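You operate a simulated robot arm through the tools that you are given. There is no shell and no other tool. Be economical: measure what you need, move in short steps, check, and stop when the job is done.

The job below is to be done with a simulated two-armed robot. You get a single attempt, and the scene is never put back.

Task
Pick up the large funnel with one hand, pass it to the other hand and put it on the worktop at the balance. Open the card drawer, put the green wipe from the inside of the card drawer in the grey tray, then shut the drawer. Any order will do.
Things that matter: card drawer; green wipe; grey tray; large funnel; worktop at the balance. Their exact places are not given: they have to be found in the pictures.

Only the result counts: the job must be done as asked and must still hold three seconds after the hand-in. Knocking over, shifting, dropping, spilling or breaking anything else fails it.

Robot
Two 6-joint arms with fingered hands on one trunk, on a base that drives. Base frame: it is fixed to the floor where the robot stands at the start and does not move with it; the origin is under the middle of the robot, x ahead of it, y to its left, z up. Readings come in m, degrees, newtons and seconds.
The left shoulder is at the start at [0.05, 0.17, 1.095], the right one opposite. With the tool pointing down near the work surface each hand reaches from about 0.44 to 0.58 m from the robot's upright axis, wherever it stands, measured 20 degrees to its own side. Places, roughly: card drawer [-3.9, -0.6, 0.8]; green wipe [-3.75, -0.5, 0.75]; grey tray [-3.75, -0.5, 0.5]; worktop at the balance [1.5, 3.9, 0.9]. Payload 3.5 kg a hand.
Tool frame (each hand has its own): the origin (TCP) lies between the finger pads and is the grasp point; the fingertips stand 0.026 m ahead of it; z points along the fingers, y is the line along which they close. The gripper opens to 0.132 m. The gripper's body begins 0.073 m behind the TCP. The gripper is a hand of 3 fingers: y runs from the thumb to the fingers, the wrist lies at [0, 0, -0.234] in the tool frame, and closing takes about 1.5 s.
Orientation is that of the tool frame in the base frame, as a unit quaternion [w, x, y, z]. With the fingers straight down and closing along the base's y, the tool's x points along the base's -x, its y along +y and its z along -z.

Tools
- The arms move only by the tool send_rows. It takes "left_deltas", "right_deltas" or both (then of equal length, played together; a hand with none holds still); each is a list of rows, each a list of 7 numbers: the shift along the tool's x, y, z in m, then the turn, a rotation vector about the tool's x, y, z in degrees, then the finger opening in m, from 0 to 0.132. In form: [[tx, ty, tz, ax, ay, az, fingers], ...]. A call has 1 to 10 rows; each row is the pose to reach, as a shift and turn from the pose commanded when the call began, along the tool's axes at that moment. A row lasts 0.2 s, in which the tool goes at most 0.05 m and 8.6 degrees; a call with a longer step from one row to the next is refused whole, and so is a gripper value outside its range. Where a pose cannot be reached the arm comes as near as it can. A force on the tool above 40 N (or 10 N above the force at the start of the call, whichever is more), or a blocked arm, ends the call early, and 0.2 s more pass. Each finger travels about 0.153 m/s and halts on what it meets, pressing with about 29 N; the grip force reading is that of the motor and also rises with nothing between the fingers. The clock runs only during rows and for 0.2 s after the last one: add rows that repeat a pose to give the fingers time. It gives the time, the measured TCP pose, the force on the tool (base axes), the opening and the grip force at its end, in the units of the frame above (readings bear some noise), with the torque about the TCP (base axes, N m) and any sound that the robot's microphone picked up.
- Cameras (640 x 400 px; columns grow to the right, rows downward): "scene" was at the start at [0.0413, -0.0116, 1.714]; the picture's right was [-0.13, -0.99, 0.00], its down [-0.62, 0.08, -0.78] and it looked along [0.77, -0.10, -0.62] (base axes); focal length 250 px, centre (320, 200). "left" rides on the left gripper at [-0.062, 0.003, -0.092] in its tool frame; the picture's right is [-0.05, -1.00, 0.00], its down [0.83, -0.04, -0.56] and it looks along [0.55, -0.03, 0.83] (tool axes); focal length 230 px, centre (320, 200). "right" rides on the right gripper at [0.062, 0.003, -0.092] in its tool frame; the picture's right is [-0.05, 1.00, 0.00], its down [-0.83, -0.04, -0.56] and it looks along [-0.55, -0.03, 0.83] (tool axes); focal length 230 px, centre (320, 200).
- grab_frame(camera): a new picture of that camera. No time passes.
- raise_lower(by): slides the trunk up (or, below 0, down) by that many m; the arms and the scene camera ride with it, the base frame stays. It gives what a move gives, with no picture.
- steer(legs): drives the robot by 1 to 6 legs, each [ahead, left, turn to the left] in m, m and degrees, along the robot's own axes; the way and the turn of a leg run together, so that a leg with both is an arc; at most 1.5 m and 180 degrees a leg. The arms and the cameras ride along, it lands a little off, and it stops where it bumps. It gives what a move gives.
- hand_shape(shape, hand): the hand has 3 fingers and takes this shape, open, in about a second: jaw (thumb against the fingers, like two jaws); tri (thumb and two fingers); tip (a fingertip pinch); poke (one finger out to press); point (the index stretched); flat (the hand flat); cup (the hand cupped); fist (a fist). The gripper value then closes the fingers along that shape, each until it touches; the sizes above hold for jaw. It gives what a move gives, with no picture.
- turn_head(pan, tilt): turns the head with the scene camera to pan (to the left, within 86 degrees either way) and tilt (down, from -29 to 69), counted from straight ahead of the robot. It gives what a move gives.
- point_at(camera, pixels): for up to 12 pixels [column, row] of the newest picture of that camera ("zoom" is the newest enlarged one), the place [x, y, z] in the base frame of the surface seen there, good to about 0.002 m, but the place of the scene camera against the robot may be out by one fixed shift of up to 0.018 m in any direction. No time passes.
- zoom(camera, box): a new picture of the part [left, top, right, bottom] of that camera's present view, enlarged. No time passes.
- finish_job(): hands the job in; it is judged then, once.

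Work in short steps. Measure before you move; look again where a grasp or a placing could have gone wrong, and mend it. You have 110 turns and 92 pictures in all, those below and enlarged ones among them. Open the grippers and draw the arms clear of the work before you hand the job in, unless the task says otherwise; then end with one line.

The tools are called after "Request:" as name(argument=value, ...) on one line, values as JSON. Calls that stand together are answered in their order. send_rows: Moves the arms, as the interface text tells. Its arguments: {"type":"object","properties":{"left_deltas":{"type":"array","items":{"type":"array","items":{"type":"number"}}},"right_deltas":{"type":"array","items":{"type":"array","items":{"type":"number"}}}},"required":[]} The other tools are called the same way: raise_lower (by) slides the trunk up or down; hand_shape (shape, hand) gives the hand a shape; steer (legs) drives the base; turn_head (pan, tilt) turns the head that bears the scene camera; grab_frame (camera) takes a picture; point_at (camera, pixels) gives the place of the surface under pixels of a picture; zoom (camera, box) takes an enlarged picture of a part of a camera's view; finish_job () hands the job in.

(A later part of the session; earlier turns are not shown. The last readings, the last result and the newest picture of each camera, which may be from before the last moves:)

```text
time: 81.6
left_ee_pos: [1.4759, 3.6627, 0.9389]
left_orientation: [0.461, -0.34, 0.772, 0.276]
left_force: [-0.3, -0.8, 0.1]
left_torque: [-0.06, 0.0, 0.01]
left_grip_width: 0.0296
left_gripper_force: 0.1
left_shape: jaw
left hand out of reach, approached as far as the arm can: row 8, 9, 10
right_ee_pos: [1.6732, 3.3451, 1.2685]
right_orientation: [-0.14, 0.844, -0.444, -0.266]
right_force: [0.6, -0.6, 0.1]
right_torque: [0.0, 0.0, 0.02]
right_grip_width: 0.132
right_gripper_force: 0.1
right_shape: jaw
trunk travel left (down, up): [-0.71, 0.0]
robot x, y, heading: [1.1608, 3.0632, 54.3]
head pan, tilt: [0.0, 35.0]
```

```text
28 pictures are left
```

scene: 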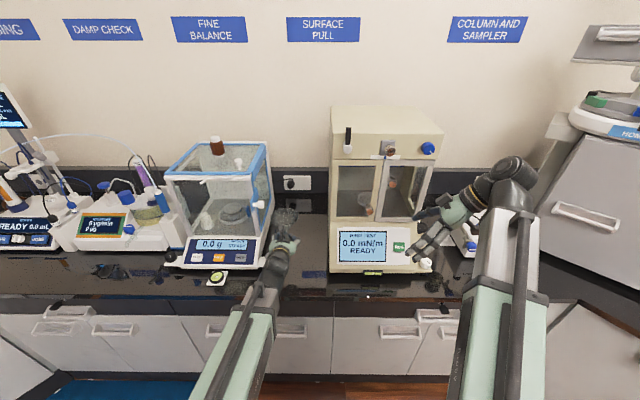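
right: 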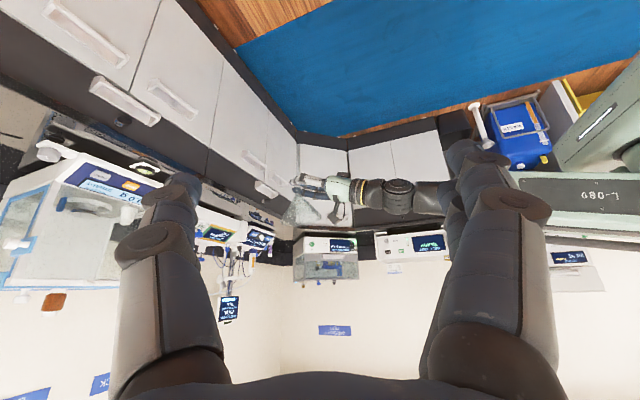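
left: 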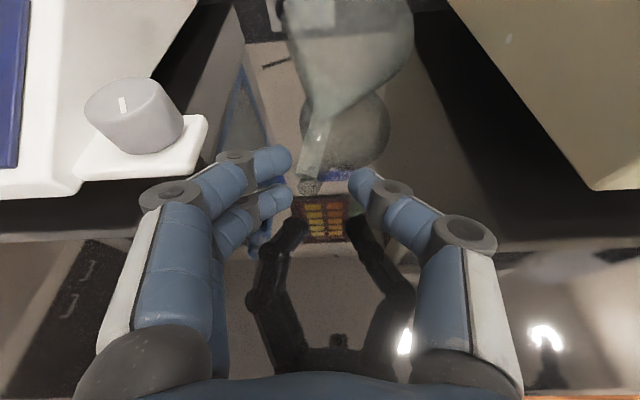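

The funnel lies on the worktop beside the balance, clear of the hand. I back the robot straight off and check the scene.

Request:
steer(legs=[[-0.5, 0, 0]])

Request:
zoom(camera="scene", box=[200, 100, 400, 240])

```text
time: 84.5
left_ee_pos: [1.1863, 3.2533, 0.9387]
left_orientation: [0.462, -0.339, 0.771, 0.277]
left_force: [1.2, -0.4, 0.2]
left_torque: [0.04, -0.01, 0.01]
left_grip_width: 0.0294
left_gripper_force: 0.1
left_shape: jaw
right_ee_pos: [1.3827, 2.9338, 1.2697]
right_orientation: [-0.141, 0.843, -0.446, -0.266]
right_force: [0.4, 0.0, 0.7]
right_torque: [0.01, -0.01, -0.03]
right_grip_width: 0.1318
right_gripper_force: 0.0
right_shape: jaw
trunk travel left (down, up): [-0.71, 0.0]
robot x, y, heading: [0.8669, 2.6569, 54.4]
head pan, tilt: [0.0, 35.0]
```

```text
2.86 times, centred on (300, 170) of scene
```

zoom: 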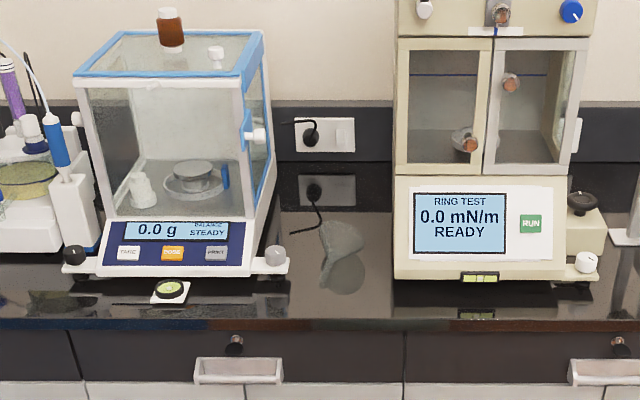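

Funnel placed; nothing else disturbed. Now for the drawer near (-3.9,-0.6): I turn around toward it and look.

Request:
steer(legs=[[0, 0, 90], [0, 0, 70]])

Request:
turn_head(pan=0, tilt=18)

Request:
grab_frame(camera="scene")

```text
time: 91.8
left_ee_pos: [0.3803, 2.1923, 0.9371]
left_orientation: [0.196, 0.817, 0.207, -0.5]
left_force: [1.1, -0.2, -0.3]
left_torque: [0.02, -0.02, 0.0]
left_grip_width: 0.0296
left_gripper_force: 0.1
left_shape: jaw
right_ee_pos: [0.2979, 2.5572, 1.2696]
right_orientation: [0.24, 0.578, 0.758, -0.181]
right_force: [0.1, -0.7, 0.3]
right_torque: [0.05, 0.0, 0.0]
right_grip_width: 0.132
right_gripper_force: 0.0
right_shape: jaw
trunk travel left (down, up): [-0.71, 0.0]
robot x, y, heading: [0.8699, 2.6544, -144.4]
head pan, tilt: [0.0, 35.0]
```

```text
time: 92.6
left_ee_pos: [0.38, 2.1907, 0.9383]
left_orientation: [0.197, 0.817, 0.208, -0.501]
left_force: [0.2, 0.4, 1.2]
left_torque: [-0.06, -0.04, -0.03]
left_grip_width: 0.0295
left_gripper_force: 0.0
left_shape: jaw
right_ee_pos: [0.298, 2.5559, 1.27]
right_orientation: [0.24, 0.577, 0.759, -0.181]
right_force: [0.2, -0.3, 0.8]
right_torque: [-0.02, -0.02, 0.0]
right_grip_width: 0.132
right_gripper_force: 0.1
right_shape: jaw
trunk travel left (down, up): [-0.71, 0.0]
robot x, y, heading: [0.8732, 2.6529, -144.7]
head pan, tilt: [0.0, 18.0]
```

```text
26 pictures are left
```

scene: 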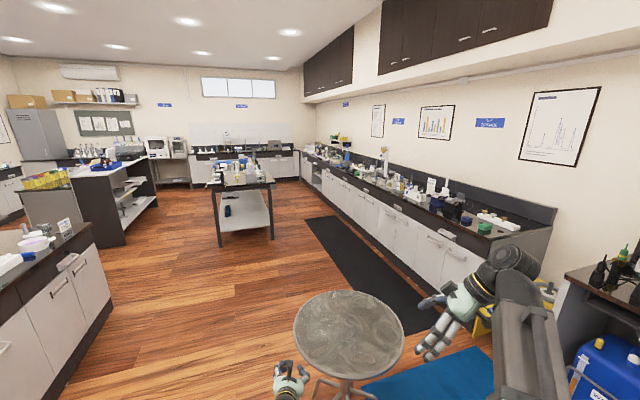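

The drawer lies nearly straight ahead, 5.8 m off. I measure landmarks for the route: stool, black table in the middle, the far bench.

Request:
point_at(camera="scene", pixels=[[350, 330], [275, 240], [219, 246], [272, 182], [300, 178], [275, 178], [312, 190], [335, 220], [105, 300], [215, 185], [290, 165], [345, 185]])

Request:
zoom(camera="scene", box=[190, 110, 390, 235])

```text
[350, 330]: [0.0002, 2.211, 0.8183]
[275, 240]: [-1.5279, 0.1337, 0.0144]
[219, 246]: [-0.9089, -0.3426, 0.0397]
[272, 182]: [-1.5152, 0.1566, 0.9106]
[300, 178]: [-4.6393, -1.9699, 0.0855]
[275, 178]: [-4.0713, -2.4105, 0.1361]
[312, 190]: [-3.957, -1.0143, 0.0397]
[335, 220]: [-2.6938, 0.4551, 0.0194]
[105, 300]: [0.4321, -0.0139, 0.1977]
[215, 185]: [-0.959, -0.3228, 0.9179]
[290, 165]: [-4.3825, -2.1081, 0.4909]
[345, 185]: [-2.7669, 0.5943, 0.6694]
```

```text
3.20 times, centred on (290, 172) of scene
```

zoom: 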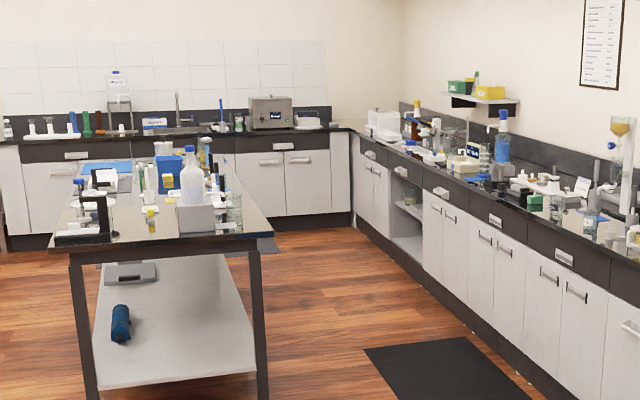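

Route in the room: pass the stool on its left, cross to the aisle beside the long right bench, whose drawer section with the open alcove (tray) lies at the far end. I drive the first part.

Request:
steer(legs=[[0, 0, 18.7], [0, 0.25, 0], [1.1, 0, 0], [1.0, 0, 0], [0, -1.35, 0]])

```text
time: 111.8
left_ee_pos: [-1.5509, 0.999, 0.938]
left_orientation: [0.275, 0.773, 0.336, -0.462]
left_force: [0.8, 0.4, 0.2]
left_torque: [0.0, 0.01, 0.0]
left_grip_width: 0.0296
left_gripper_force: 0.2
left_shape: jaw
right_ee_pos: [-1.745, 1.3169, 1.2691]
right_orientation: [0.267, 0.447, 0.842, -0.141]
right_force: [0.4, -1.0, -0.5]
right_torque: [-0.01, -0.02, -0.01]
right_grip_width: 0.1321
right_gripper_force: 0.1
right_shape: jaw
trunk travel left (down, up): [-0.71, 0.0]
robot x, y, heading: [-1.2305, 1.5924, -126.1]
head pan, tilt: [0.0, 18.0]
```

On course. I fold the left arm to a raised pointing-down pose, then continue down the aisle and turn to face the bench.

Request:
send_rows(left_deltas=[[-0.0182, 0.0226, -0.0327, 0, 8.25, 0, 0.06], [-0.0363, 0.0452, -0.0654, 0, 16.5, 0, 0.09], [-0.0545, 0.0678, -0.0981, 0, 24.75, 0, 0.132], [-0.0726, 0.0904, -0.1309, 0, 33, 0, 0.132], [-0.0908, 0.113, -0.1636, 0, 41.25, 0, 0.132], [-0.1089, 0.1356, -0.1963, 0, 49.5, 0, 0.132], [-0.1271, 0.1582, -0.229, 0, 57.75, 0, 0.132], [-0.1452, 0.1808, -0.2617, 0, 66, 0, 0.132], [-0.1452, 0.1808, -0.2617, 0, 66, 0, 0.132]])

Request:
steer(legs=[[1.4, 0, 0], [1.0, 0, 0], [0, 0.25, 0], [0, 0, -75]])

Request:
turn_head(pan=15, tilt=28)

Request:
grab_frame(camera="scene")

```text
time: 113.8
left_ee_pos: [-1.3212, 1.0405, 1.2005]
left_orientation: [0.046, 0.9, 0.432, 0.034]
left_force: [-0.5, 0.7, 0.0]
left_torque: [-0.01, 0.01, -0.02]
left_grip_width: 0.1316
left_gripper_force: 0.1
left_shape: jaw
left hand out of reach, approached as far as the arm can: row 2, 3, 4
right_ee_pos: [-1.7442, 1.3178, 1.2694]
right_orientation: [0.266, 0.447, 0.842, -0.141]
right_force: [-0.2, 0.5, -0.8]
right_torque: [-0.04, 0.01, -0.01]
right_grip_width: 0.1318
right_gripper_force: 0.1
right_shape: jaw
trunk travel left (down, up): [-0.71, 0.0]
robot x, y, heading: [-1.2313, 1.5923, -126.2]
head pan, tilt: [0.0, 18.0]
```

```text
time: 130.2
left_ee_pos: [-3.0075, -0.5442, 1.2001]
left_orientation: [0.058, 0.977, -0.205, -0.003]
left_force: [-0.7, -0.2, 0.2]
left_torque: [0.01, -0.03, 0.01]
left_grip_width: 0.1319
left_gripper_force: 0.1
left_shape: jaw
right_ee_pos: [-2.8497, -0.0643, 1.269]
right_orientation: [0.125, 0.868, 0.395, -0.273]
right_force: [-0.8, -0.3, 0.1]
right_torque: [0.0, -0.01, 0.04]
right_grip_width: 0.132
right_gripper_force: 0.0
right_shape: jaw
trunk travel left (down, up): [-0.71, 0.0]
robot x, y, heading: [-2.4503, -0.486, 158.8]
head pan, tilt: [0.0, 18.0]
```

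```text
time: 131.0
left_ee_pos: [-3.0068, -0.5445, 1.2006]
left_orientation: [0.057, 0.977, -0.206, -0.002]
left_force: [0.1, -0.1, 0.2]
left_torque: [0.01, 0.03, -0.02]
left_grip_width: 0.1321
left_gripper_force: 0.1
left_shape: jaw
right_ee_pos: [-2.8507, -0.0633, 1.2697]
right_orientation: [0.125, 0.868, 0.396, -0.273]
right_force: [-1.1, 0.6, -0.1]
right_torque: [-0.04, -0.02, 0.0]
right_grip_width: 0.1318
right_gripper_force: 0.0
right_shape: jaw
trunk travel left (down, up): [-0.71, 0.0]
robot x, y, heading: [-2.4505, -0.489, 158.8]
head pan, tilt: [15.0, 28.0]
```

```text
24 pictures are left
```

scene: 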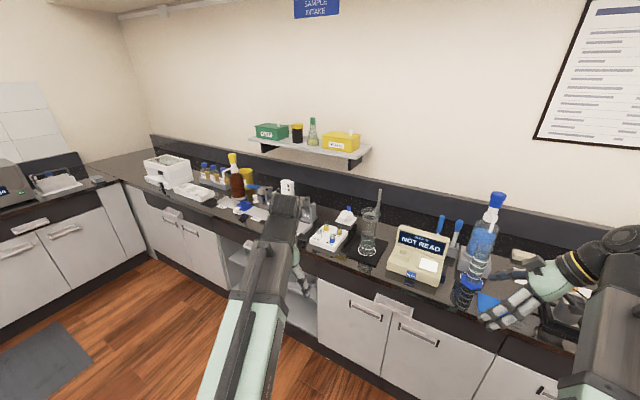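

The open alcove is at (235–315, 245–330), partly behind the left arm. I measure some points.

Request:
point_at(camera="scene", pixels=[[317, 300], [225, 270], [238, 280], [300, 310], [393, 302], [172, 212], [320, 270], [240, 240], [330, 235], [345, 255], [215, 188]])

Request:
zoom(camera="scene", box=[140, 170, 420, 345])

```text
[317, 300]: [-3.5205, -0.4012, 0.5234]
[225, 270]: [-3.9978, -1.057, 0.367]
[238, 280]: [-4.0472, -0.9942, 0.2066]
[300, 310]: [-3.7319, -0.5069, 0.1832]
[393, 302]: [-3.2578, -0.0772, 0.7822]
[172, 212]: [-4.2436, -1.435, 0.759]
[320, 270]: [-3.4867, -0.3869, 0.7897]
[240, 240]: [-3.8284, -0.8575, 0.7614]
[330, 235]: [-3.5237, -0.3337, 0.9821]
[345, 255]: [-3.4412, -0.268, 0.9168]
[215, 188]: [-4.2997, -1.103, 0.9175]
```

```text
2.29 times, centred on (280, 258) of scene
```

zoom: 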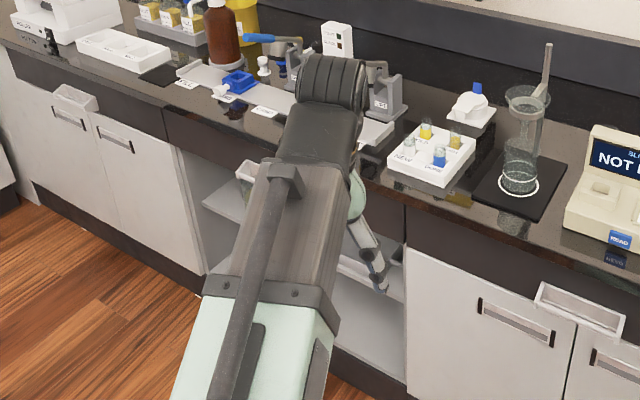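

The alcove/drawer section spans n≈-2.4…-3.2; I square up (heading 144°) and slide left in front of it.

Request:
steer(legs=[[0, 0, -14.8], [0, 0.95, 0]])

Request:
turn_head(pan=0, tilt=42)

Request:
grab_frame(camera="scene")

```text
time: 136.8
left_ee_pos: [-3.5613, -1.1733, 1.1999]
left_orientation: [0.057, 0.942, -0.331, -0.01]
left_force: [-0.7, 0.0, -0.8]
left_torque: [0.02, 0.01, -0.04]
left_grip_width: 0.1323
left_gripper_force: 0.0
left_shape: jaw
right_ee_pos: [-3.2832, -0.7483, 1.2694]
right_orientation: [0.088, 0.912, 0.279, -0.288]
right_force: [0.5, 0.6, 0.4]
right_torque: [0.0, -0.05, 0.0]
right_grip_width: 0.1317
right_gripper_force: 0.0
right_shape: jaw
trunk travel left (down, up): [-0.71, 0.0]
robot x, y, heading: [-3.0047, -1.2623, 144.2]
head pan, tilt: [15.0, 28.0]
```

```text
time: 137.6
left_ee_pos: [-3.5603, -1.173, 1.1997]
left_orientation: [0.057, 0.942, -0.331, -0.01]
left_force: [-0.1, -0.6, -0.3]
left_torque: [-0.01, 0.01, -0.02]
left_grip_width: 0.1318
left_gripper_force: 0.1
left_shape: jaw
right_ee_pos: [-3.2836, -0.7484, 1.2701]
right_orientation: [0.089, 0.912, 0.28, -0.287]
right_force: [0.5, 0.9, -0.7]
right_torque: [-0.01, -0.01, 0.0]
right_grip_width: 0.1318
right_gripper_force: 0.1
right_shape: jaw
trunk travel left (down, up): [-0.71, 0.0]
robot x, y, heading: [-3.0104, -1.2635, 144.1]
head pan, tilt: [0.0, 42.0]
```

```text
22 pictures are left
```

scene: 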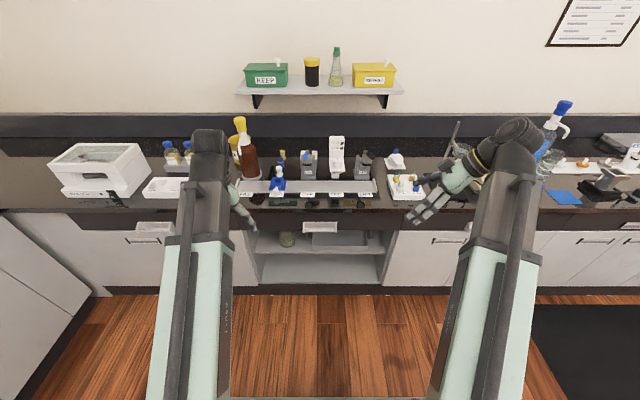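

Drawer handle at (320,227) with the alcove beneath. I zoom and measure.

Request:
zoom(camera="scene", box=[235, 190, 405, 300])

Request:
point_at(camera="scene", pixels=[[320, 232], [305, 227], [337, 227], [320, 222], [340, 240], [345, 245], [318, 240], [365, 240], [287, 238], [255, 240], [385, 250], [320, 260]])

```text
3.64 times, centred on (320, 245) of scene
```

zoom: 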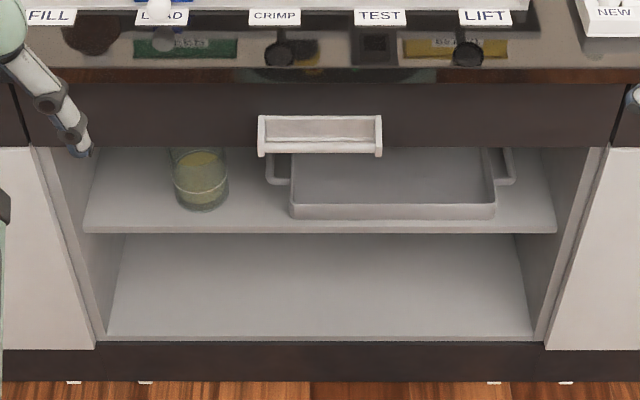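

```text
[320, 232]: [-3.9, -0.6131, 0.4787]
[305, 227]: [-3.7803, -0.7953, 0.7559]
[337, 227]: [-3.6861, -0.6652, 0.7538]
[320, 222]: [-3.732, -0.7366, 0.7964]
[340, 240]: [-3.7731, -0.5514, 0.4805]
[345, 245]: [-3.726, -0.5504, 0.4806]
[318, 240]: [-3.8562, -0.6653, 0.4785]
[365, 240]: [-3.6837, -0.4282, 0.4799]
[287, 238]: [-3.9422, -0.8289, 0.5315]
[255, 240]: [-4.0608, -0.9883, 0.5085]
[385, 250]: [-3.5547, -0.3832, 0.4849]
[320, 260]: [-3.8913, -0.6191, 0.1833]
```

Handle bar at local ahead 0.90, z ≈0.745; grey tray on the shelf below (right side). I lower the trunk, shift right 0.10 m, and turn the left hand forward with its closing axis vertical to grip the handle.

Request:
raise_lower(by=-0.25)

Request:
steer(legs=[[0, -0.1, 0]])

Request:
send_rows(left_deltas=[[-0.0302, -0.0247, 0.0268, -4.74, -5.06, 4.42, 0.132], [-0.0604, -0.0494, 0.0536, -9.49, -10.13, 8.84, 0.132], [-0.0906, -0.0741, 0.0804, -14.23, -15.19, 13.26, 0.132], [-0.1208, -0.0987, 0.1073, -18.97, -20.26, 17.69, 0.132], [-0.151, -0.1234, 0.1341, -23.71, -25.32, 22.11, 0.132], [-0.1812, -0.1481, 0.1609, -28.46, -30.39, 26.53, 0.132], [-0.2114, -0.1728, 0.1877, -33.2, -35.45, 30.95, 0.132]])

Request:
send_rows(left_deltas=[[0, 0, 0, -4.74, -5.06, 4.42, 0.132], [0, 0, 0, -9.49, -10.13, 8.84, 0.132], [0, 0, 0, -14.23, -15.19, 13.26, 0.132], [0, 0, 0, -18.97, -20.26, 17.69, 0.132], [0, 0, 0, -23.71, -25.32, 22.11, 0.132], [0, 0, 0, -28.46, -30.39, 26.53, 0.132], [0, 0, 0, -33.2, -35.45, 30.95, 0.132], [0, 0, 0, -33.2, -35.45, 30.95, 0.132]])

Request:
grab_frame(camera="left")

```text
time: 140.2
left_ee_pos: [-3.5625, -1.1729, 0.9502]
left_orientation: [0.057, 0.942, -0.331, -0.009]
left_force: [0.3, -0.7, -0.3]
left_torque: [-0.01, 0.0, 0.02]
left_grip_width: 0.1319
left_gripper_force: 0.1
left_shape: jaw
right_ee_pos: [-3.2827, -0.7479, 1.0195]
right_orientation: [0.089, 0.912, 0.279, -0.287]
right_force: [-0.8, 0.4, 0.4]
right_torque: [-0.01, -0.01, 0.0]
right_grip_width: 0.1317
right_gripper_force: 0.1
right_shape: jaw
trunk travel left (down, up): [-0.46, 0.25]
robot x, y, heading: [-3.0061, -1.2588, 143.8]
head pan, tilt: [0.0, 42.0]
```

```text
time: 141.3
left_ee_pos: [-3.5015, -1.0906, 0.9507]
left_orientation: [0.057, 0.942, -0.331, -0.01]
left_force: [0.0, 0.8, 0.2]
left_torque: [0.02, 0.0, 0.03]
left_grip_width: 0.1318
left_gripper_force: 0.0
left_shape: jaw
right_ee_pos: [-3.2252, -0.6667, 1.0193]
right_orientation: [0.089, 0.912, 0.279, -0.288]
right_force: [-0.4, -0.6, -0.2]
right_torque: [-0.03, 0.01, 0.03]
right_grip_width: 0.1318
right_gripper_force: 0.0
right_shape: jaw
trunk travel left (down, up): [-0.46, 0.25]
robot x, y, heading: [-2.9505, -1.1791, 144.3]
head pan, tilt: [0.0, 42.0]
```

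```text
time: 142.9
left_ee_pos: [-3.5706, -0.8431, 0.7395]
left_orientation: [0.215, 0.72, -0.549, -0.366]
left_force: [0.0, 0.6, 0.9]
left_torque: [0.01, 0.04, 0.01]
left_grip_width: 0.1315
left_gripper_force: 0.1
left_shape: jaw
right_ee_pos: [-3.2254, -0.6676, 1.0189]
right_orientation: [0.088, 0.912, 0.28, -0.287]
right_force: [0.3, -0.1, 0.3]
right_torque: [-0.01, -0.03, 0.0]
right_grip_width: 0.1318
right_gripper_force: 0.0
right_shape: jaw
trunk travel left (down, up): [-0.46, 0.25]
robot x, y, heading: [-2.9507, -1.1814, 144.0]
head pan, tilt: [0.0, 42.0]
```

```text
time: 144.7
left_ee_pos: [-3.5701, -0.8434, 0.7395]
left_orientation: [-0.321, -0.321, 0.629, 0.631]
left_force: [0.4, -0.3, 0.0]
left_torque: [0.0, 0.01, -0.01]
left_grip_width: 0.1321
left_gripper_force: 0.0
left_shape: jaw
right_ee_pos: [-3.2242, -0.6662, 1.0184]
right_orientation: [0.089, 0.912, 0.28, -0.288]
right_force: [-0.4, 0.6, 0.0]
right_torque: [-0.03, 0.02, -0.03]
right_grip_width: 0.1318
right_gripper_force: 0.1
right_shape: jaw
trunk travel left (down, up): [-0.46, 0.25]
robot x, y, heading: [-2.9506, -1.1816, 143.9]
head pan, tilt: [0.0, 42.0]
```

```text
20 pictures are left
```

left: 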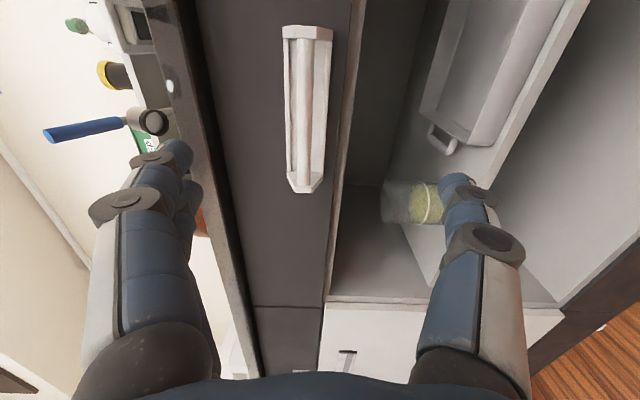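

Orientation reached. The handle shows at (308,30–190). I measure it in this view.

Request:
point_at(camera="left", pixels=[[305, 110], [293, 110], [318, 110], [325, 110], [305, 180], [305, 40], [270, 110], [345, 110], [440, 140], [470, 90], [520, 80], [580, 20]])

Request:
zoom(camera="left", box=[250, 10, 380, 200])

```text
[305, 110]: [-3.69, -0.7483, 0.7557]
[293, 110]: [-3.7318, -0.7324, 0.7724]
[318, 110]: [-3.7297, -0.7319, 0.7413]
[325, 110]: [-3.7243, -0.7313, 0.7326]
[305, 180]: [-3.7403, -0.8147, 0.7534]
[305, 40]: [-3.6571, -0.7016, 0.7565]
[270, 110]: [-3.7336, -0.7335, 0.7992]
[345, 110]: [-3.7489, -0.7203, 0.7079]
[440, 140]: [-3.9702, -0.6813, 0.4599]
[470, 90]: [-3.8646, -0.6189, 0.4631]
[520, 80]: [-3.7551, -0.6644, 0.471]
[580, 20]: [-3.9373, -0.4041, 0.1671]
```

```text
2.11 times, centred on (315, 105) of left
```

zoom: 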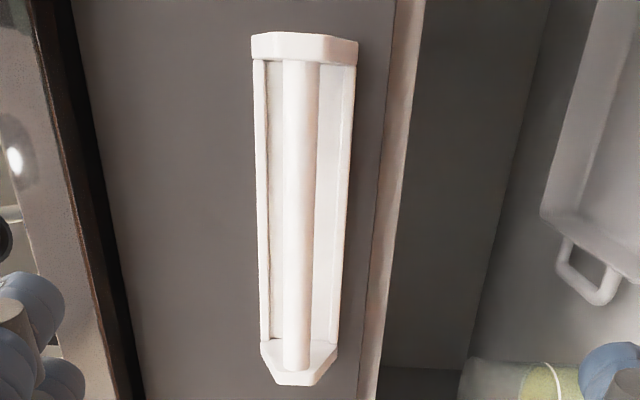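

Bar centre at ahead 0.860, z 0.756, with a 35 mm gap behind it. I align z, reduce opening, and drive 0.14 m ahead.

Request:
send_rows(left_deltas=[[0, 0.008, 0, 0, 0, 0, 0.11], [0, 0.016, 0, 0, 0, 0, 0.09], [0, 0.016, 0, 0, 0, 0, 0.08]])

Request:
steer(legs=[[0.14, 0, 0]])

Request:
grab_frame(camera="left")

```text
time: 145.5
left_ee_pos: [-3.5703, -0.844, 0.7571]
left_orientation: [-0.32, -0.321, 0.63, 0.631]
left_force: [0.2, -1.1, 0.4]
left_torque: [-0.01, 0.01, 0.01]
left_grip_width: 0.0806
left_gripper_force: 0.2
left_shape: jaw
right_ee_pos: [-3.2249, -0.6668, 1.0201]
right_orientation: [0.089, 0.912, 0.279, -0.287]
right_force: [0.3, -0.6, -0.1]
right_torque: [0.04, 0.0, 0.0]
right_grip_width: 0.1318
right_gripper_force: 0.1
right_shape: jaw
trunk travel left (down, up): [-0.46, 0.25]
robot x, y, heading: [-2.9513, -1.181, 144.0]
head pan, tilt: [0.0, 42.0]
```

```text
time: 146.8
left_ee_pos: [-3.684, -0.7598, 0.7561]
left_orientation: [-0.321, -0.322, 0.629, 0.63]
left_force: [-0.6, 0.0, -0.2]
left_torque: [-0.02, 0.0, 0.03]
left_grip_width: 0.0805
left_gripper_force: 0.1
left_shape: jaw
right_ee_pos: [-3.3399, -0.5854, 1.0196]
right_orientation: [0.089, 0.912, 0.279, -0.286]
right_force: [0.0, 1.4, 0.3]
right_torque: [0.0, 0.01, 0.02]
right_grip_width: 0.132
right_gripper_force: 0.2
right_shape: jaw
trunk travel left (down, up): [-0.46, 0.25]
robot x, y, heading: [-3.064, -1.0943, 143.9]
head pan, tilt: [0.0, 42.0]
```

```text
18 pictures are left
```

left: 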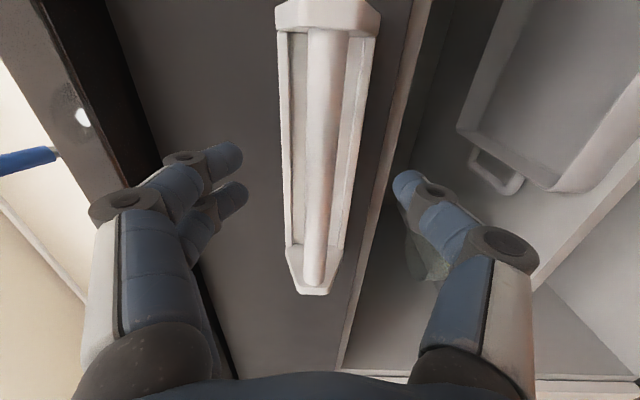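

The bar (col 322) lies between the fingertips. I advance 6 mm and close.

Request:
send_rows(left_deltas=[[0, 0, 0.006, 0, 0, 0, 0.08], [0, 0, 0.006, 0, 0, 0, 0.055], [0, 0, 0.006, 0, 0, 0, 0.035], [0, 0, 0.006, 0, 0, 0, 0.015], [0, 0, 0.006, 0, 0, 0, 0.0], [0, 0, 0.006, 0, 0, 0, 0.0], [0, 0, 0.006, 0, 0, 0, 0.0]])

```text
time: 148.4
left_ee_pos: [-3.69, -0.759, 0.7556]
left_orientation: [-0.321, -0.322, 0.63, 0.63]
left_force: [-4.1, 2.1, 0.2]
left_torque: [0.0, 0.01, 0.04]
left_grip_width: 0.0063
left_gripper_force: 29.0
left_shape: jaw
right_ee_pos: [-3.3397, -0.5841, 1.0198]
right_orientation: [0.089, 0.912, 0.28, -0.287]
right_force: [-0.1, -0.1, -0.9]
right_torque: [0.01, 0.01, -0.01]
right_grip_width: 0.1318
right_gripper_force: 0.2
right_shape: jaw
trunk travel left (down, up): [-0.46, 0.25]
robot x, y, heading: [-3.0611, -1.0968, 144.3]
head pan, tilt: [0.0, 42.0]
```

The fingers are hooked round the bar. I pull by driving back 0.27 m.

Request:
steer(legs=[[-0.27, 0, 0]])

Request:
grab_frame(camera="scene")

```text
time: 150.2
left_ee_pos: [-3.4987, -0.8964, 0.7558]
left_orientation: [-0.32, -0.322, 0.631, 0.629]
left_force: [0.3, -0.1, -1.0]
left_torque: [-0.02, -0.04, 0.01]
left_grip_width: 0.0024
left_gripper_force: 29.1
left_shape: jaw
right_ee_pos: [-3.1464, -0.722, 1.0207]
right_orientation: [0.088, 0.912, 0.278, -0.288]
right_force: [-0.9, 0.0, 0.8]
right_torque: [0.02, 0.01, -0.03]
right_grip_width: 0.1319
right_gripper_force: 0.1
right_shape: jaw
trunk travel left (down, up): [-0.46, 0.25]
robot x, y, heading: [-2.8735, -1.2329, 144.0]
head pan, tilt: [0.0, 42.0]
stopped in leg 1: the robot was blocked; the commanded pose is now the measured one
```

```text
17 pictures are left
```

scene: 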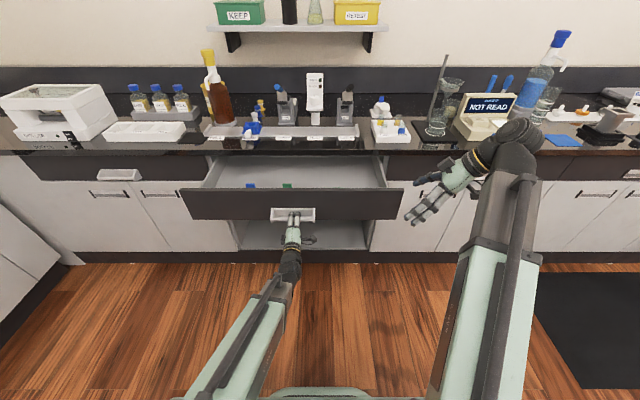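

The drawer is open by about 0.23 m; something green at (287,186). I zoom and measure.

Request:
zoom(camera="scene", box=[190, 140, 410, 270])

Request:
point_at(camera="scene", pixels=[[287, 186], [250, 186], [293, 192], [293, 210], [200, 191], [390, 191], [293, 172], [281, 186], [340, 180], [293, 160]])

```text
2.91 times, centred on (300, 205) of scene
```

zoom: 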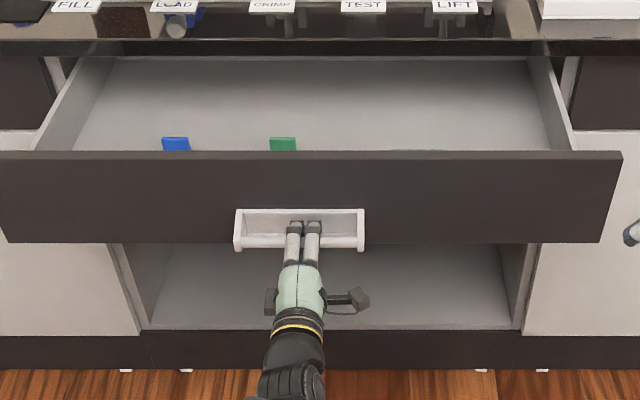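

```text
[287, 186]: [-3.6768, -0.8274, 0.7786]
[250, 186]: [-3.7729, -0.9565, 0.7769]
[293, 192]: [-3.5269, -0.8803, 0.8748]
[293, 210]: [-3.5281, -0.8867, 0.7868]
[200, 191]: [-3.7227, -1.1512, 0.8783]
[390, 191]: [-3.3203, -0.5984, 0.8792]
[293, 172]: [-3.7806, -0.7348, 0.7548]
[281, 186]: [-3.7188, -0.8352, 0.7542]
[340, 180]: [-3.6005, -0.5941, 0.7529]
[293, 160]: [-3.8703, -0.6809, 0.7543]
```

The drawer holds a blue and a green upright item and a teal/green edge at about (332,188) hidden behind the front. I need a look from above: release the handle, back off, and fold the left arm up.

Request:
send_rows(left_deltas=[[0, 0, 0, 0, 0, 0, 0.03], [0, 0, 0, 0, 0, 0, 0.06], [0, 0, 0, 0, 0, 0, 0.08], [0, 0, 0, 0, 0, 0, 0.08]])

Request:
steer(legs=[[-0.08, 0, 0]])

Request:
send_rows(left_deltas=[[0.021, 0.0294, -0.02, 4.73, 5.04, -4.41, 0.08], [0.0421, 0.0588, -0.0399, 9.46, 10.08, -8.82, 0.08], [0.0632, 0.0882, -0.0599, 14.19, 15.12, -13.23, 0.08], [0.0842, 0.1176, -0.0798, 18.92, 20.16, -17.64, 0.08], [0.1053, 0.147, -0.0998, 23.65, 25.2, -22.05, 0.08], [0.1263, 0.1764, -0.1197, 28.38, 30.24, -26.46, 0.08], [0.1474, 0.2058, -0.1397, 33.11, 35.28, -30.87, 0.08], [0.1684, 0.2352, -0.1596, 37.84, 40.32, -35.28, 0.08], [0.1895, 0.2646, -0.1796, 42.57, 45.36, -39.69, 0.08], [0.2105, 0.294, -0.1995, 47.3, 50.4, -44.1, 0.08]])

Request:
send_rows(left_deltas=[[0, 0, 0, 4.73, 5.04, -4.41, 0.08], [0, 0, 0, 9.46, 10.08, -8.82, 0.08], [0, 0, 0, 14.19, 15.12, -13.23, 0.08], [0, 0, 0, 19.1, 20.4, -17.8, 0.08], [0, 0, 0, 19.1, 20.4, -17.8, 0.08]])

Request:
raise_lower(by=0.12)

```text
time: 151.2
left_ee_pos: [-3.4975, -0.8961, 0.7539]
left_orientation: [-0.32, -0.322, 0.631, 0.629]
left_force: [-0.1, 0.4, 0.7]
left_torque: [0.01, -0.03, -0.01]
left_grip_width: 0.0797
left_gripper_force: 0.1
left_shape: jaw
right_ee_pos: [-3.1486, -0.7214, 1.0194]
right_orientation: [0.087, 0.912, 0.278, -0.288]
right_force: [-1.2, 0.8, 0.2]
right_torque: [0.03, -0.04, 0.01]
right_grip_width: 0.1319
right_gripper_force: 0.1
right_shape: jaw
trunk travel left (down, up): [-0.46, 0.25]
robot x, y, heading: [-2.873, -1.2352, 144.2]
head pan, tilt: [0.0, 42.0]
```

```text
time: 152.0
left_ee_pos: [-3.4973, -0.8957, 0.7546]
left_orientation: [-0.321, -0.323, 0.63, 0.629]
left_force: [-0.1, -0.7, 0.8]
left_torque: [0.0, -0.02, -0.01]
left_grip_width: 0.0794
left_gripper_force: 0.2
left_shape: jaw
right_ee_pos: [-3.1464, -0.7221, 1.0202]
right_orientation: [0.088, 0.912, 0.278, -0.289]
right_force: [-0.6, -0.4, 0.1]
right_torque: [-0.02, -0.02, 0.0]
right_grip_width: 0.1318
right_gripper_force: 0.0
right_shape: jaw
trunk travel left (down, up): [-0.46, 0.25]
robot x, y, heading: [-2.8753, -1.2321, 143.8]
head pan, tilt: [0.0, 42.0]
stopped in leg 1: the robot was blocked; the commanded pose is now the measured one
```

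```text
time: 154.2
left_ee_pos: [-3.4626, -1.1822, 1.0506]
left_orientation: [0.152, 0.841, -0.47, -0.219]
left_force: [-0.6, 0.0, 0.4]
left_torque: [0.01, -0.03, -0.02]
left_grip_width: 0.0798
left_gripper_force: 0.1
left_shape: jaw
left hand out of reach, approached as far as the arm can: row 2, 3, 4, 5, 6, 7, 8
right_ee_pos: [-3.147, -0.7217, 1.0195]
right_orientation: [0.089, 0.912, 0.279, -0.288]
right_force: [0.5, 0.8, 0.0]
right_torque: [-0.01, -0.02, 0.0]
right_grip_width: 0.1318
right_gripper_force: 0.0
right_shape: jaw
trunk travel left (down, up): [-0.46, 0.25]
robot x, y, heading: [-2.8732, -1.2341, 143.9]
head pan, tilt: [0.0, 42.0]
```

```text
time: 155.4
left_ee_pos: [-3.4946, -1.1791, 0.9918]
left_orientation: [0.056, 0.942, -0.331, -0.011]
left_force: [0.2, 0.3, 0.0]
left_torque: [0.0, 0.03, -0.02]
left_grip_width: 0.0797
left_gripper_force: 0.0
left_shape: jaw
left hand out of reach, approached as far as the arm can: row 3, 4, 5
right_ee_pos: [-3.1488, -0.7216, 1.0195]
right_orientation: [0.087, 0.912, 0.278, -0.288]
right_force: [0.2, 0.1, 0.3]
right_torque: [-0.01, -0.02, 0.01]
right_grip_width: 0.1321
right_gripper_force: 0.0
right_shape: jaw
trunk travel left (down, up): [-0.46, 0.25]
robot x, y, heading: [-2.8721, -1.2339, 144.1]
head pan, tilt: [0.0, 42.0]
```

```text
time: 156.9
left_ee_pos: [-3.4939, -1.1787, 1.1127]
left_orientation: [0.057, 0.941, -0.333, -0.012]
left_force: [0.3, 0.2, -0.4]
left_torque: [-0.02, -0.01, 0.02]
left_grip_width: 0.0796
left_gripper_force: 0.0
left_shape: jaw
right_ee_pos: [-3.1466, -0.7216, 1.1398]
right_orientation: [0.087, 0.912, 0.278, -0.287]
right_force: [-0.3, 0.3, -0.2]
right_torque: [-0.03, 0.01, 0.03]
right_grip_width: 0.1317
right_gripper_force: 0.0
right_shape: jaw
trunk travel left (down, up): [-0.58, 0.13]
robot x, y, heading: [-2.8712, -1.2349, 143.9]
head pan, tilt: [0.0, 42.0]
```

The robot was blocked behind (central table), so I won't back further. I drive 0.25 m ahead and look down into the drawer.

Request:
steer(legs=[[0.25, 0, 0]])

Request:
turn_head(pan=0, tilt=55)

Request:
grab_frame(camera="scene")

```text
time: 158.7
left_ee_pos: [-3.6978, -1.0337, 1.1129]
left_orientation: [0.056, 0.942, -0.332, -0.011]
left_force: [0.6, -0.3, 0.5]
left_torque: [-0.01, -0.04, 0.0]
left_grip_width: 0.0799
left_gripper_force: 0.0
left_shape: jaw
right_ee_pos: [-3.3526, -0.5756, 1.138]
right_orientation: [0.088, 0.912, 0.279, -0.287]
right_force: [-0.7, 1.2, 0.2]
right_torque: [0.01, 0.02, 0.02]
right_grip_width: 0.1323
right_gripper_force: 0.1
right_shape: jaw
trunk travel left (down, up): [-0.58, 0.13]
robot x, y, heading: [-3.0731, -1.09, 144.5]
head pan, tilt: [0.0, 42.0]
```

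```text
time: 159.5
left_ee_pos: [-3.6961, -1.0338, 1.1126]
left_orientation: [0.057, 0.942, -0.33, -0.012]
left_force: [0.2, -0.4, -0.2]
left_torque: [0.0, -0.01, 0.04]
left_grip_width: 0.0796
left_gripper_force: 0.0
left_shape: jaw
right_ee_pos: [-3.3508, -0.5757, 1.14]
right_orientation: [0.088, 0.912, 0.278, -0.288]
right_force: [0.4, -0.6, -0.7]
right_torque: [0.0, -0.02, -0.02]
right_grip_width: 0.132
right_gripper_force: 0.1
right_shape: jaw
trunk travel left (down, up): [-0.58, 0.13]
robot x, y, heading: [-3.0751, -1.0903, 144.4]
head pan, tilt: [0.0, 55.0]
```

```text
15 pictures are left
```

scene: 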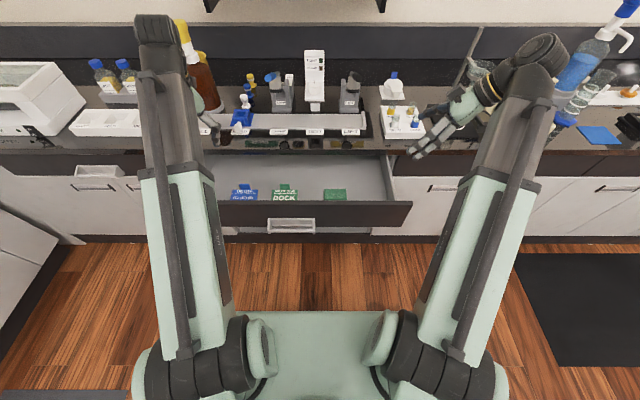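

Inside are a blue card, a green "DOCK" card, and a plain green folded item at (335,195) – the wipe. I zoom and measure.

Request:
zoom(camera="scene", box=[260, 150, 400, 240])

Request:
point_at(camera="scene", pixels=[[335, 195], [324, 195], [346, 195], [335, 190], [335, 200], [320, 180], [360, 190], [290, 192], [335, 204], [390, 180]])

```text
4.44 times, centred on (330, 195) of scene
```

zoom: 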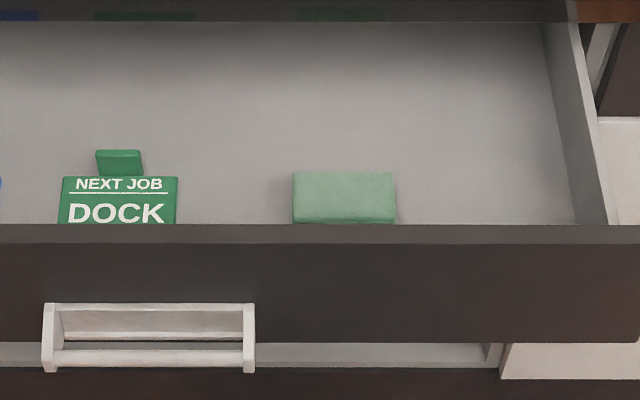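

```text
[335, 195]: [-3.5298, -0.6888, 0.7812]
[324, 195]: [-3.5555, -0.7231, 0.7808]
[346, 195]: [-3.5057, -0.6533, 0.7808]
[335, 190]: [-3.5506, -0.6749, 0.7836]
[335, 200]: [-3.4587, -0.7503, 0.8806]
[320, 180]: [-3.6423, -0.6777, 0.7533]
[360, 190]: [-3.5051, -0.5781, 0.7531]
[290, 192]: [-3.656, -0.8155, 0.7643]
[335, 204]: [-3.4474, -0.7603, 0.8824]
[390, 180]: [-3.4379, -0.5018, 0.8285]
```

Wipe: ~0.086 wide block, top z 0.768, centre about (-3.53,-0.69). I move closer and to the left, and bring the right hand pointing down over it.

Request:
steer(legs=[[0.1, 0.1, 0]])

Request:
send_rows(right_deltas=[[0.0054, 0.0056, 0.0219, 2.13, 3.06, 6.73, 0.132], [0.0108, 0.0112, 0.0437, 4.26, 6.12, 13.46, 0.132], [0.0162, 0.0168, 0.0656, 6.39, 9.18, 20.19, 0.132], [0.0216, 0.0224, 0.0874, 8.52, 12.24, 26.92, 0.132], [0.027, 0.028, 0.1093, 10.65, 15.3, 33.65, 0.132], [0.0323, 0.0336, 0.1312, 12.78, 18.36, 40.38, 0.132], [0.0377, 0.0392, 0.153, 14.91, 21.42, 47.11, 0.132], [0.0431, 0.0448, 0.1749, 17.04, 24.48, 53.84, 0.132], [0.0485, 0.0504, 0.1967, 19.17, 27.54, 60.57, 0.132], [0.0539, 0.056, 0.2186, 21.3, 30.6, 67.3, 0.132]])

Request:
grab_frame(camera="right")

```text
time: 160.8
left_ee_pos: [-3.8375, -1.0565, 1.1118]
left_orientation: [0.056, 0.942, -0.331, -0.012]
left_force: [-0.4, -0.1, -1.3]
left_torque: [-0.03, 0.0, -0.01]
left_grip_width: 0.0796
left_gripper_force: 0.0
left_shape: jaw
right_ee_pos: [-3.4931, -0.5988, 1.1397]
right_orientation: [0.087, 0.912, 0.279, -0.287]
right_force: [-0.3, 0.2, 0.3]
right_torque: [-0.01, -0.04, 0.03]
right_grip_width: 0.1317
right_gripper_force: 0.1
right_shape: jaw
trunk travel left (down, up): [-0.58, 0.13]
robot x, y, heading: [-3.2149, -1.1085, 144.3]
head pan, tilt: [0.0, 55.0]
```

```text
time: 163.0
left_ee_pos: [-3.8365, -1.0564, 1.1123]
left_orientation: [0.057, 0.942, -0.331, -0.011]
left_force: [0.1, -0.2, -1.0]
left_torque: [0.0, 0.0, -0.02]
left_grip_width: 0.0797
left_gripper_force: 0.0
left_shape: jaw
right_ee_pos: [-3.5282, -0.6913, 0.9308]
right_orientation: [-0.002, 0.952, -0.306, 0.001]
right_force: [-0.2, 0.3, 0.6]
right_torque: [0.0, -0.02, -0.02]
right_grip_width: 0.1321
right_gripper_force: 0.0
right_shape: jaw
trunk travel left (down, up): [-0.58, 0.13]
robot x, y, heading: [-3.2138, -1.1092, 144.0]
head pan, tilt: [0.0, 55.0]
```

```text
13 pictures are left
```

right: 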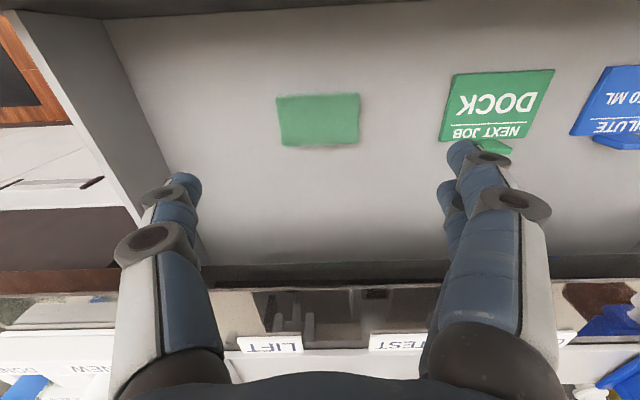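

The wipe is clearly seen at (320,120), nicely centred between the fingers. I measure its corners.

Request:
point_at(camera="right", pixels=[[281, 100], [357, 97], [357, 140], [285, 142], [320, 120], [320, 160], [480, 150]])

```text
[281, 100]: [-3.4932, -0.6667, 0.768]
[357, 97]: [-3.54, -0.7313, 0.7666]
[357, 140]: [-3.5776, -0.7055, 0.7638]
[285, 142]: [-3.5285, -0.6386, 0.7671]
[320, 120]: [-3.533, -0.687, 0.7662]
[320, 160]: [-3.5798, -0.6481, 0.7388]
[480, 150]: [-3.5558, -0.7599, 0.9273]
```

Wipe centre (-3.535,-0.686), floor z 0.739. I descend around it and close.

Request:
send_rows(right_deltas=[[-0.0086, 0, 0.04, 0, 0, 0, 0.12], [-0.0086, 0, 0.08, 0, 0, 0, 0.118], [-0.0086, 0, 0.12, 0, 0, 0, 0.118], [-0.0086, 0, 0.15, 0, 0, 0, 0.118], [-0.0086, 0, 0.162, 0, 0, 0, 0.118], [-0.0086, 0, 0.162, 0, 0, 0, 0.1], [-0.0086, 0, 0.162, 0, 0, 0, 0.08], [-0.0086, 0, 0.162, 0, 0, 0, 0.06], [-0.0086, 0, 0.162, 0, 0, 0, 0.05], [-0.0086, 0, 0.162, 0, 0, 0, 0.05]])

Request:
grab_frame(camera="right")

```text
time: 165.2
left_ee_pos: [-3.8374, -1.0566, 1.1133]
left_orientation: [0.057, 0.942, -0.331, -0.012]
left_force: [0.1, -0.1, -0.7]
left_torque: [-0.02, 0.03, -0.03]
left_grip_width: 0.0798
left_gripper_force: 0.1
left_shape: jaw
right_ee_pos: [-3.5337, -0.6845, 0.769]
right_orientation: [0.0, 0.952, -0.305, 0.0]
right_force: [0.0, 0.5, 0.5]
right_torque: [-0.03, -0.01, 0.0]
right_grip_width: 0.0852
right_gripper_force: 28.6
right_shape: jaw
trunk travel left (down, up): [-0.58, 0.13]
robot x, y, heading: [-3.2161, -1.1104, 144.0]
head pan, tilt: [0.0, 55.0]
```

```text
12 pictures are left
```

right: 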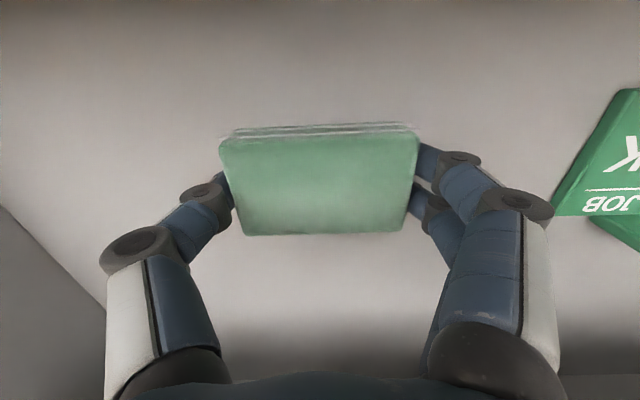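

Wipe gripped (0.085). I lift it out, back the robot 0.25 m, and bring the closed left hand in front of the handle (tilted forward) to push the drawer shut.

Request:
send_rows(right_deltas=[[0, 0, -0.03, 0, 0, 0, 0.05], [0, 0, -0.07, 0, 0, 0, 0.05], [0, 0, -0.115, 0, 0, 0, 0.05], [0, 0, -0.16, 0, 0, 0, 0.05], [0, 0, -0.205, 0, 0, 0, 0.05], [0, 0, -0.25, 0, 0, 0, 0.05], [0, 0, -0.25, 0, 0, 0, 0.05]])

Request:
steer(legs=[[-0.25, 0, 0]])

Request:
send_rows(left_deltas=[[-0.0049, -0.0308, 0.0326, 0, -3.5, 0, 0.06], [-0.0099, -0.0615, 0.0653, 0, -7, 0, 0.04], [-0.0148, -0.0923, 0.0979, 0, -10.5, 0, 0.02], [-0.0197, -0.123, 0.1306, 0, -14, 0, 0.0], [-0.0247, -0.1538, 0.1632, 0, -17.5, 0, 0.0], [-0.0296, -0.1846, 0.1958, 0, -21, 0, 0.0], [-0.0345, -0.2153, 0.2285, 0, -24.5, 0, 0.0], [-0.0394, -0.2461, 0.2611, 0, -28, 0, 0.0], [-0.0444, -0.2768, 0.2938, 0, -31.5, 0, 0.0], [-0.0493, -0.3076, 0.3264, 0, -35, 0, 0.0]])

Request:
grab_frame(camera="scene")

```text
time: 166.8
left_ee_pos: [-3.837, -1.0566, 1.1137]
left_orientation: [0.057, 0.942, -0.331, -0.011]
left_force: [0.0, 1.0, -0.3]
left_torque: [0.01, -0.02, 0.01]
left_grip_width: 0.0796
left_gripper_force: 0.0
left_shape: jaw
right_ee_pos: [-3.5342, -0.6856, 1.0185]
right_orientation: [0.0, 0.952, -0.305, 0.0]
right_force: [-0.7, 0.2, 0.4]
right_torque: [0.01, 0.01, -0.02]
right_grip_width: 0.0851
right_gripper_force: 28.8
right_shape: jaw
trunk travel left (down, up): [-0.58, 0.13]
robot x, y, heading: [-3.2135, -1.1148, 144.2]
head pan, tilt: [0.0, 55.0]
```

```text
time: 168.6
left_ee_pos: [-3.6342, -1.2023, 1.1134]
left_orientation: [0.056, 0.942, -0.331, -0.013]
left_force: [-0.6, 0.0, -0.4]
left_torque: [0.01, 0.03, 0.02]
left_grip_width: 0.0796
left_gripper_force: 0.0
left_shape: jaw
right_ee_pos: [-3.3331, -0.8301, 1.018]
right_orientation: [0.001, 0.952, -0.305, 0.0]
right_force: [-0.4, 0.0, 0.8]
right_torque: [0.03, 0.01, 0.01]
right_grip_width: 0.0852
right_gripper_force: 29.0
right_shape: jaw
trunk travel left (down, up): [-0.58, 0.13]
robot x, y, heading: [-3.0136, -1.2576, 144.2]
head pan, tilt: [0.0, 55.0]
```

```text
time: 170.8
left_ee_pos: [-3.5046, -0.9632, 0.7534]
left_orientation: [-0.045, 0.895, -0.333, -0.294]
left_force: [0.3, -0.2, 0.1]
left_torque: [0.06, -0.02, -0.03]
left_grip_width: 0.0003
left_gripper_force: 29.1
left_shape: jaw
left hand out of reach, approached as far as the arm can: row 7, 8
right_ee_pos: [-3.3342, -0.8286, 1.0171]
right_orientation: [0.0, 0.952, -0.305, 0.0]
right_force: [0.4, 0.2, -0.4]
right_torque: [-0.01, -0.01, -0.03]
right_grip_width: 0.0851
right_gripper_force: 28.7
right_shape: jaw
trunk travel left (down, up): [-0.58, 0.13]
robot x, y, heading: [-3.0151, -1.252, 144.0]
head pan, tilt: [0.0, 55.0]
```

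```text
11 pictures are left
```

scene: 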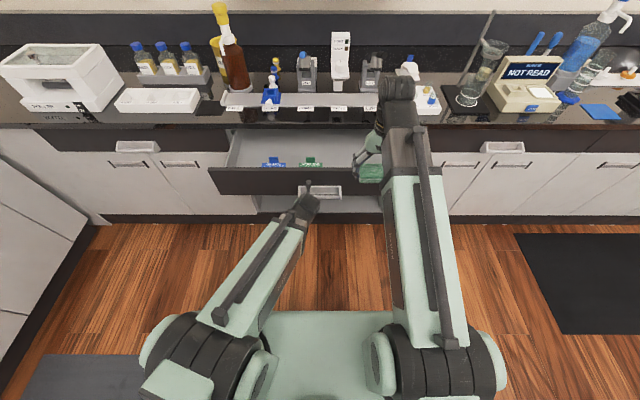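

Left hand is just in front of the handle, slightly to its left. I shift right 4 cm and drive ahead to push the drawer shut.

Request:
steer(legs=[[0, -0.04, 0], [0.25, 0, 0]])

Request:
grab_frame(camera="scene")

```text
time: 173.1
left_ee_pos: [-3.6856, -0.785, 0.7519]
left_orientation: [-0.045, 0.895, -0.333, -0.294]
left_force: [-1.2, 0.7, -0.6]
left_torque: [-0.01, 0.01, -0.01]
left_grip_width: 0.0
left_gripper_force: 29.3
left_shape: jaw
right_ee_pos: [-3.514, -0.6501, 1.018]
right_orientation: [0.0, 0.952, -0.305, 0.001]
right_force: [-0.5, -1.1, -0.1]
right_torque: [0.01, -0.01, 0.0]
right_grip_width: 0.0853
right_gripper_force: 29.5
right_shape: jaw
trunk travel left (down, up): [-0.58, 0.13]
robot x, y, heading: [-3.1945, -1.0777, 144.1]
head pan, tilt: [0.0, 55.0]
```

```text
10 pictures are left
```

scene: 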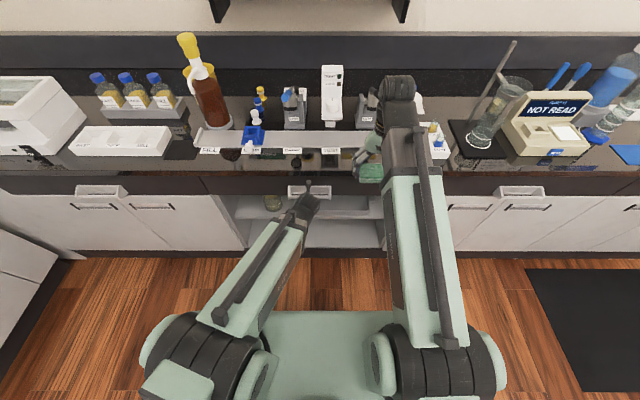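

Nearly shut. I push another 2 cm to seat it and zoom to check the drawer face.

Request:
steer(legs=[[0.02, 0, 0]])

Request:
zoom(camera="scene", box=[200, 160, 420, 260])

Request:
point_at(camera="zoom", pixels=[[150, 70], [60, 75], [480, 75], [590, 75], [250, 85], [300, 80], [380, 200], [440, 150]])

```text
time: 174.0
left_ee_pos: [-3.6917, -0.7828, 0.7499]
left_orientation: [-0.039, 0.898, -0.331, -0.288]
left_force: [4.1, -2.8, 3.1]
left_torque: [0.03, 0.06, 0.02]
left_grip_width: 0.0
left_gripper_force: 28.8
left_shape: jaw
right_ee_pos: [-3.5256, -0.6414, 1.0172]
right_orientation: [-0.001, 0.952, -0.305, 0.0]
right_force: [-0.8, 0.3, -0.4]
right_torque: [-0.01, -0.02, 0.01]
right_grip_width: 0.0851
right_gripper_force: 28.8
right_shape: jaw
trunk travel left (down, up): [-0.58, 0.13]
robot x, y, heading: [-3.2103, -1.0643, 144.1]
head pan, tilt: [0.0, 55.0]
stopped in leg 1: the force on the tool passed its limit at 67 N (the readings are from after the stop); the commanded pose is now the measured one
```

```text
2.91 times, centred on (310, 210) of scene
```

zoom: 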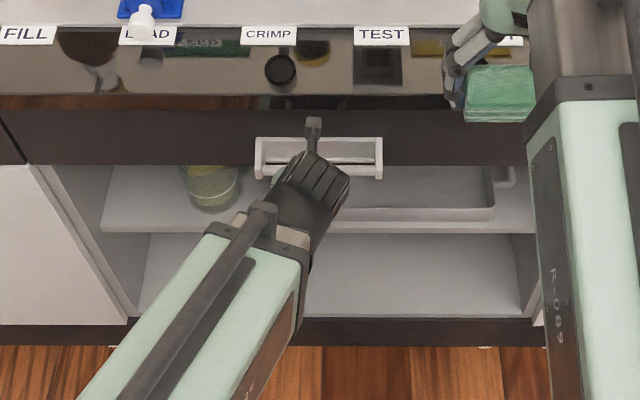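

```text
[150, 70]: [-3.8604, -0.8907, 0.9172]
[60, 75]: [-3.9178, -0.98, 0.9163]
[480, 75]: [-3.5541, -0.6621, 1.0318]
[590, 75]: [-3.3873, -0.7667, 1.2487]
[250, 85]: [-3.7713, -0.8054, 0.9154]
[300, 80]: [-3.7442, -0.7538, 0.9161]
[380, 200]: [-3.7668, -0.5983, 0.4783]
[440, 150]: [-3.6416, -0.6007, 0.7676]
```

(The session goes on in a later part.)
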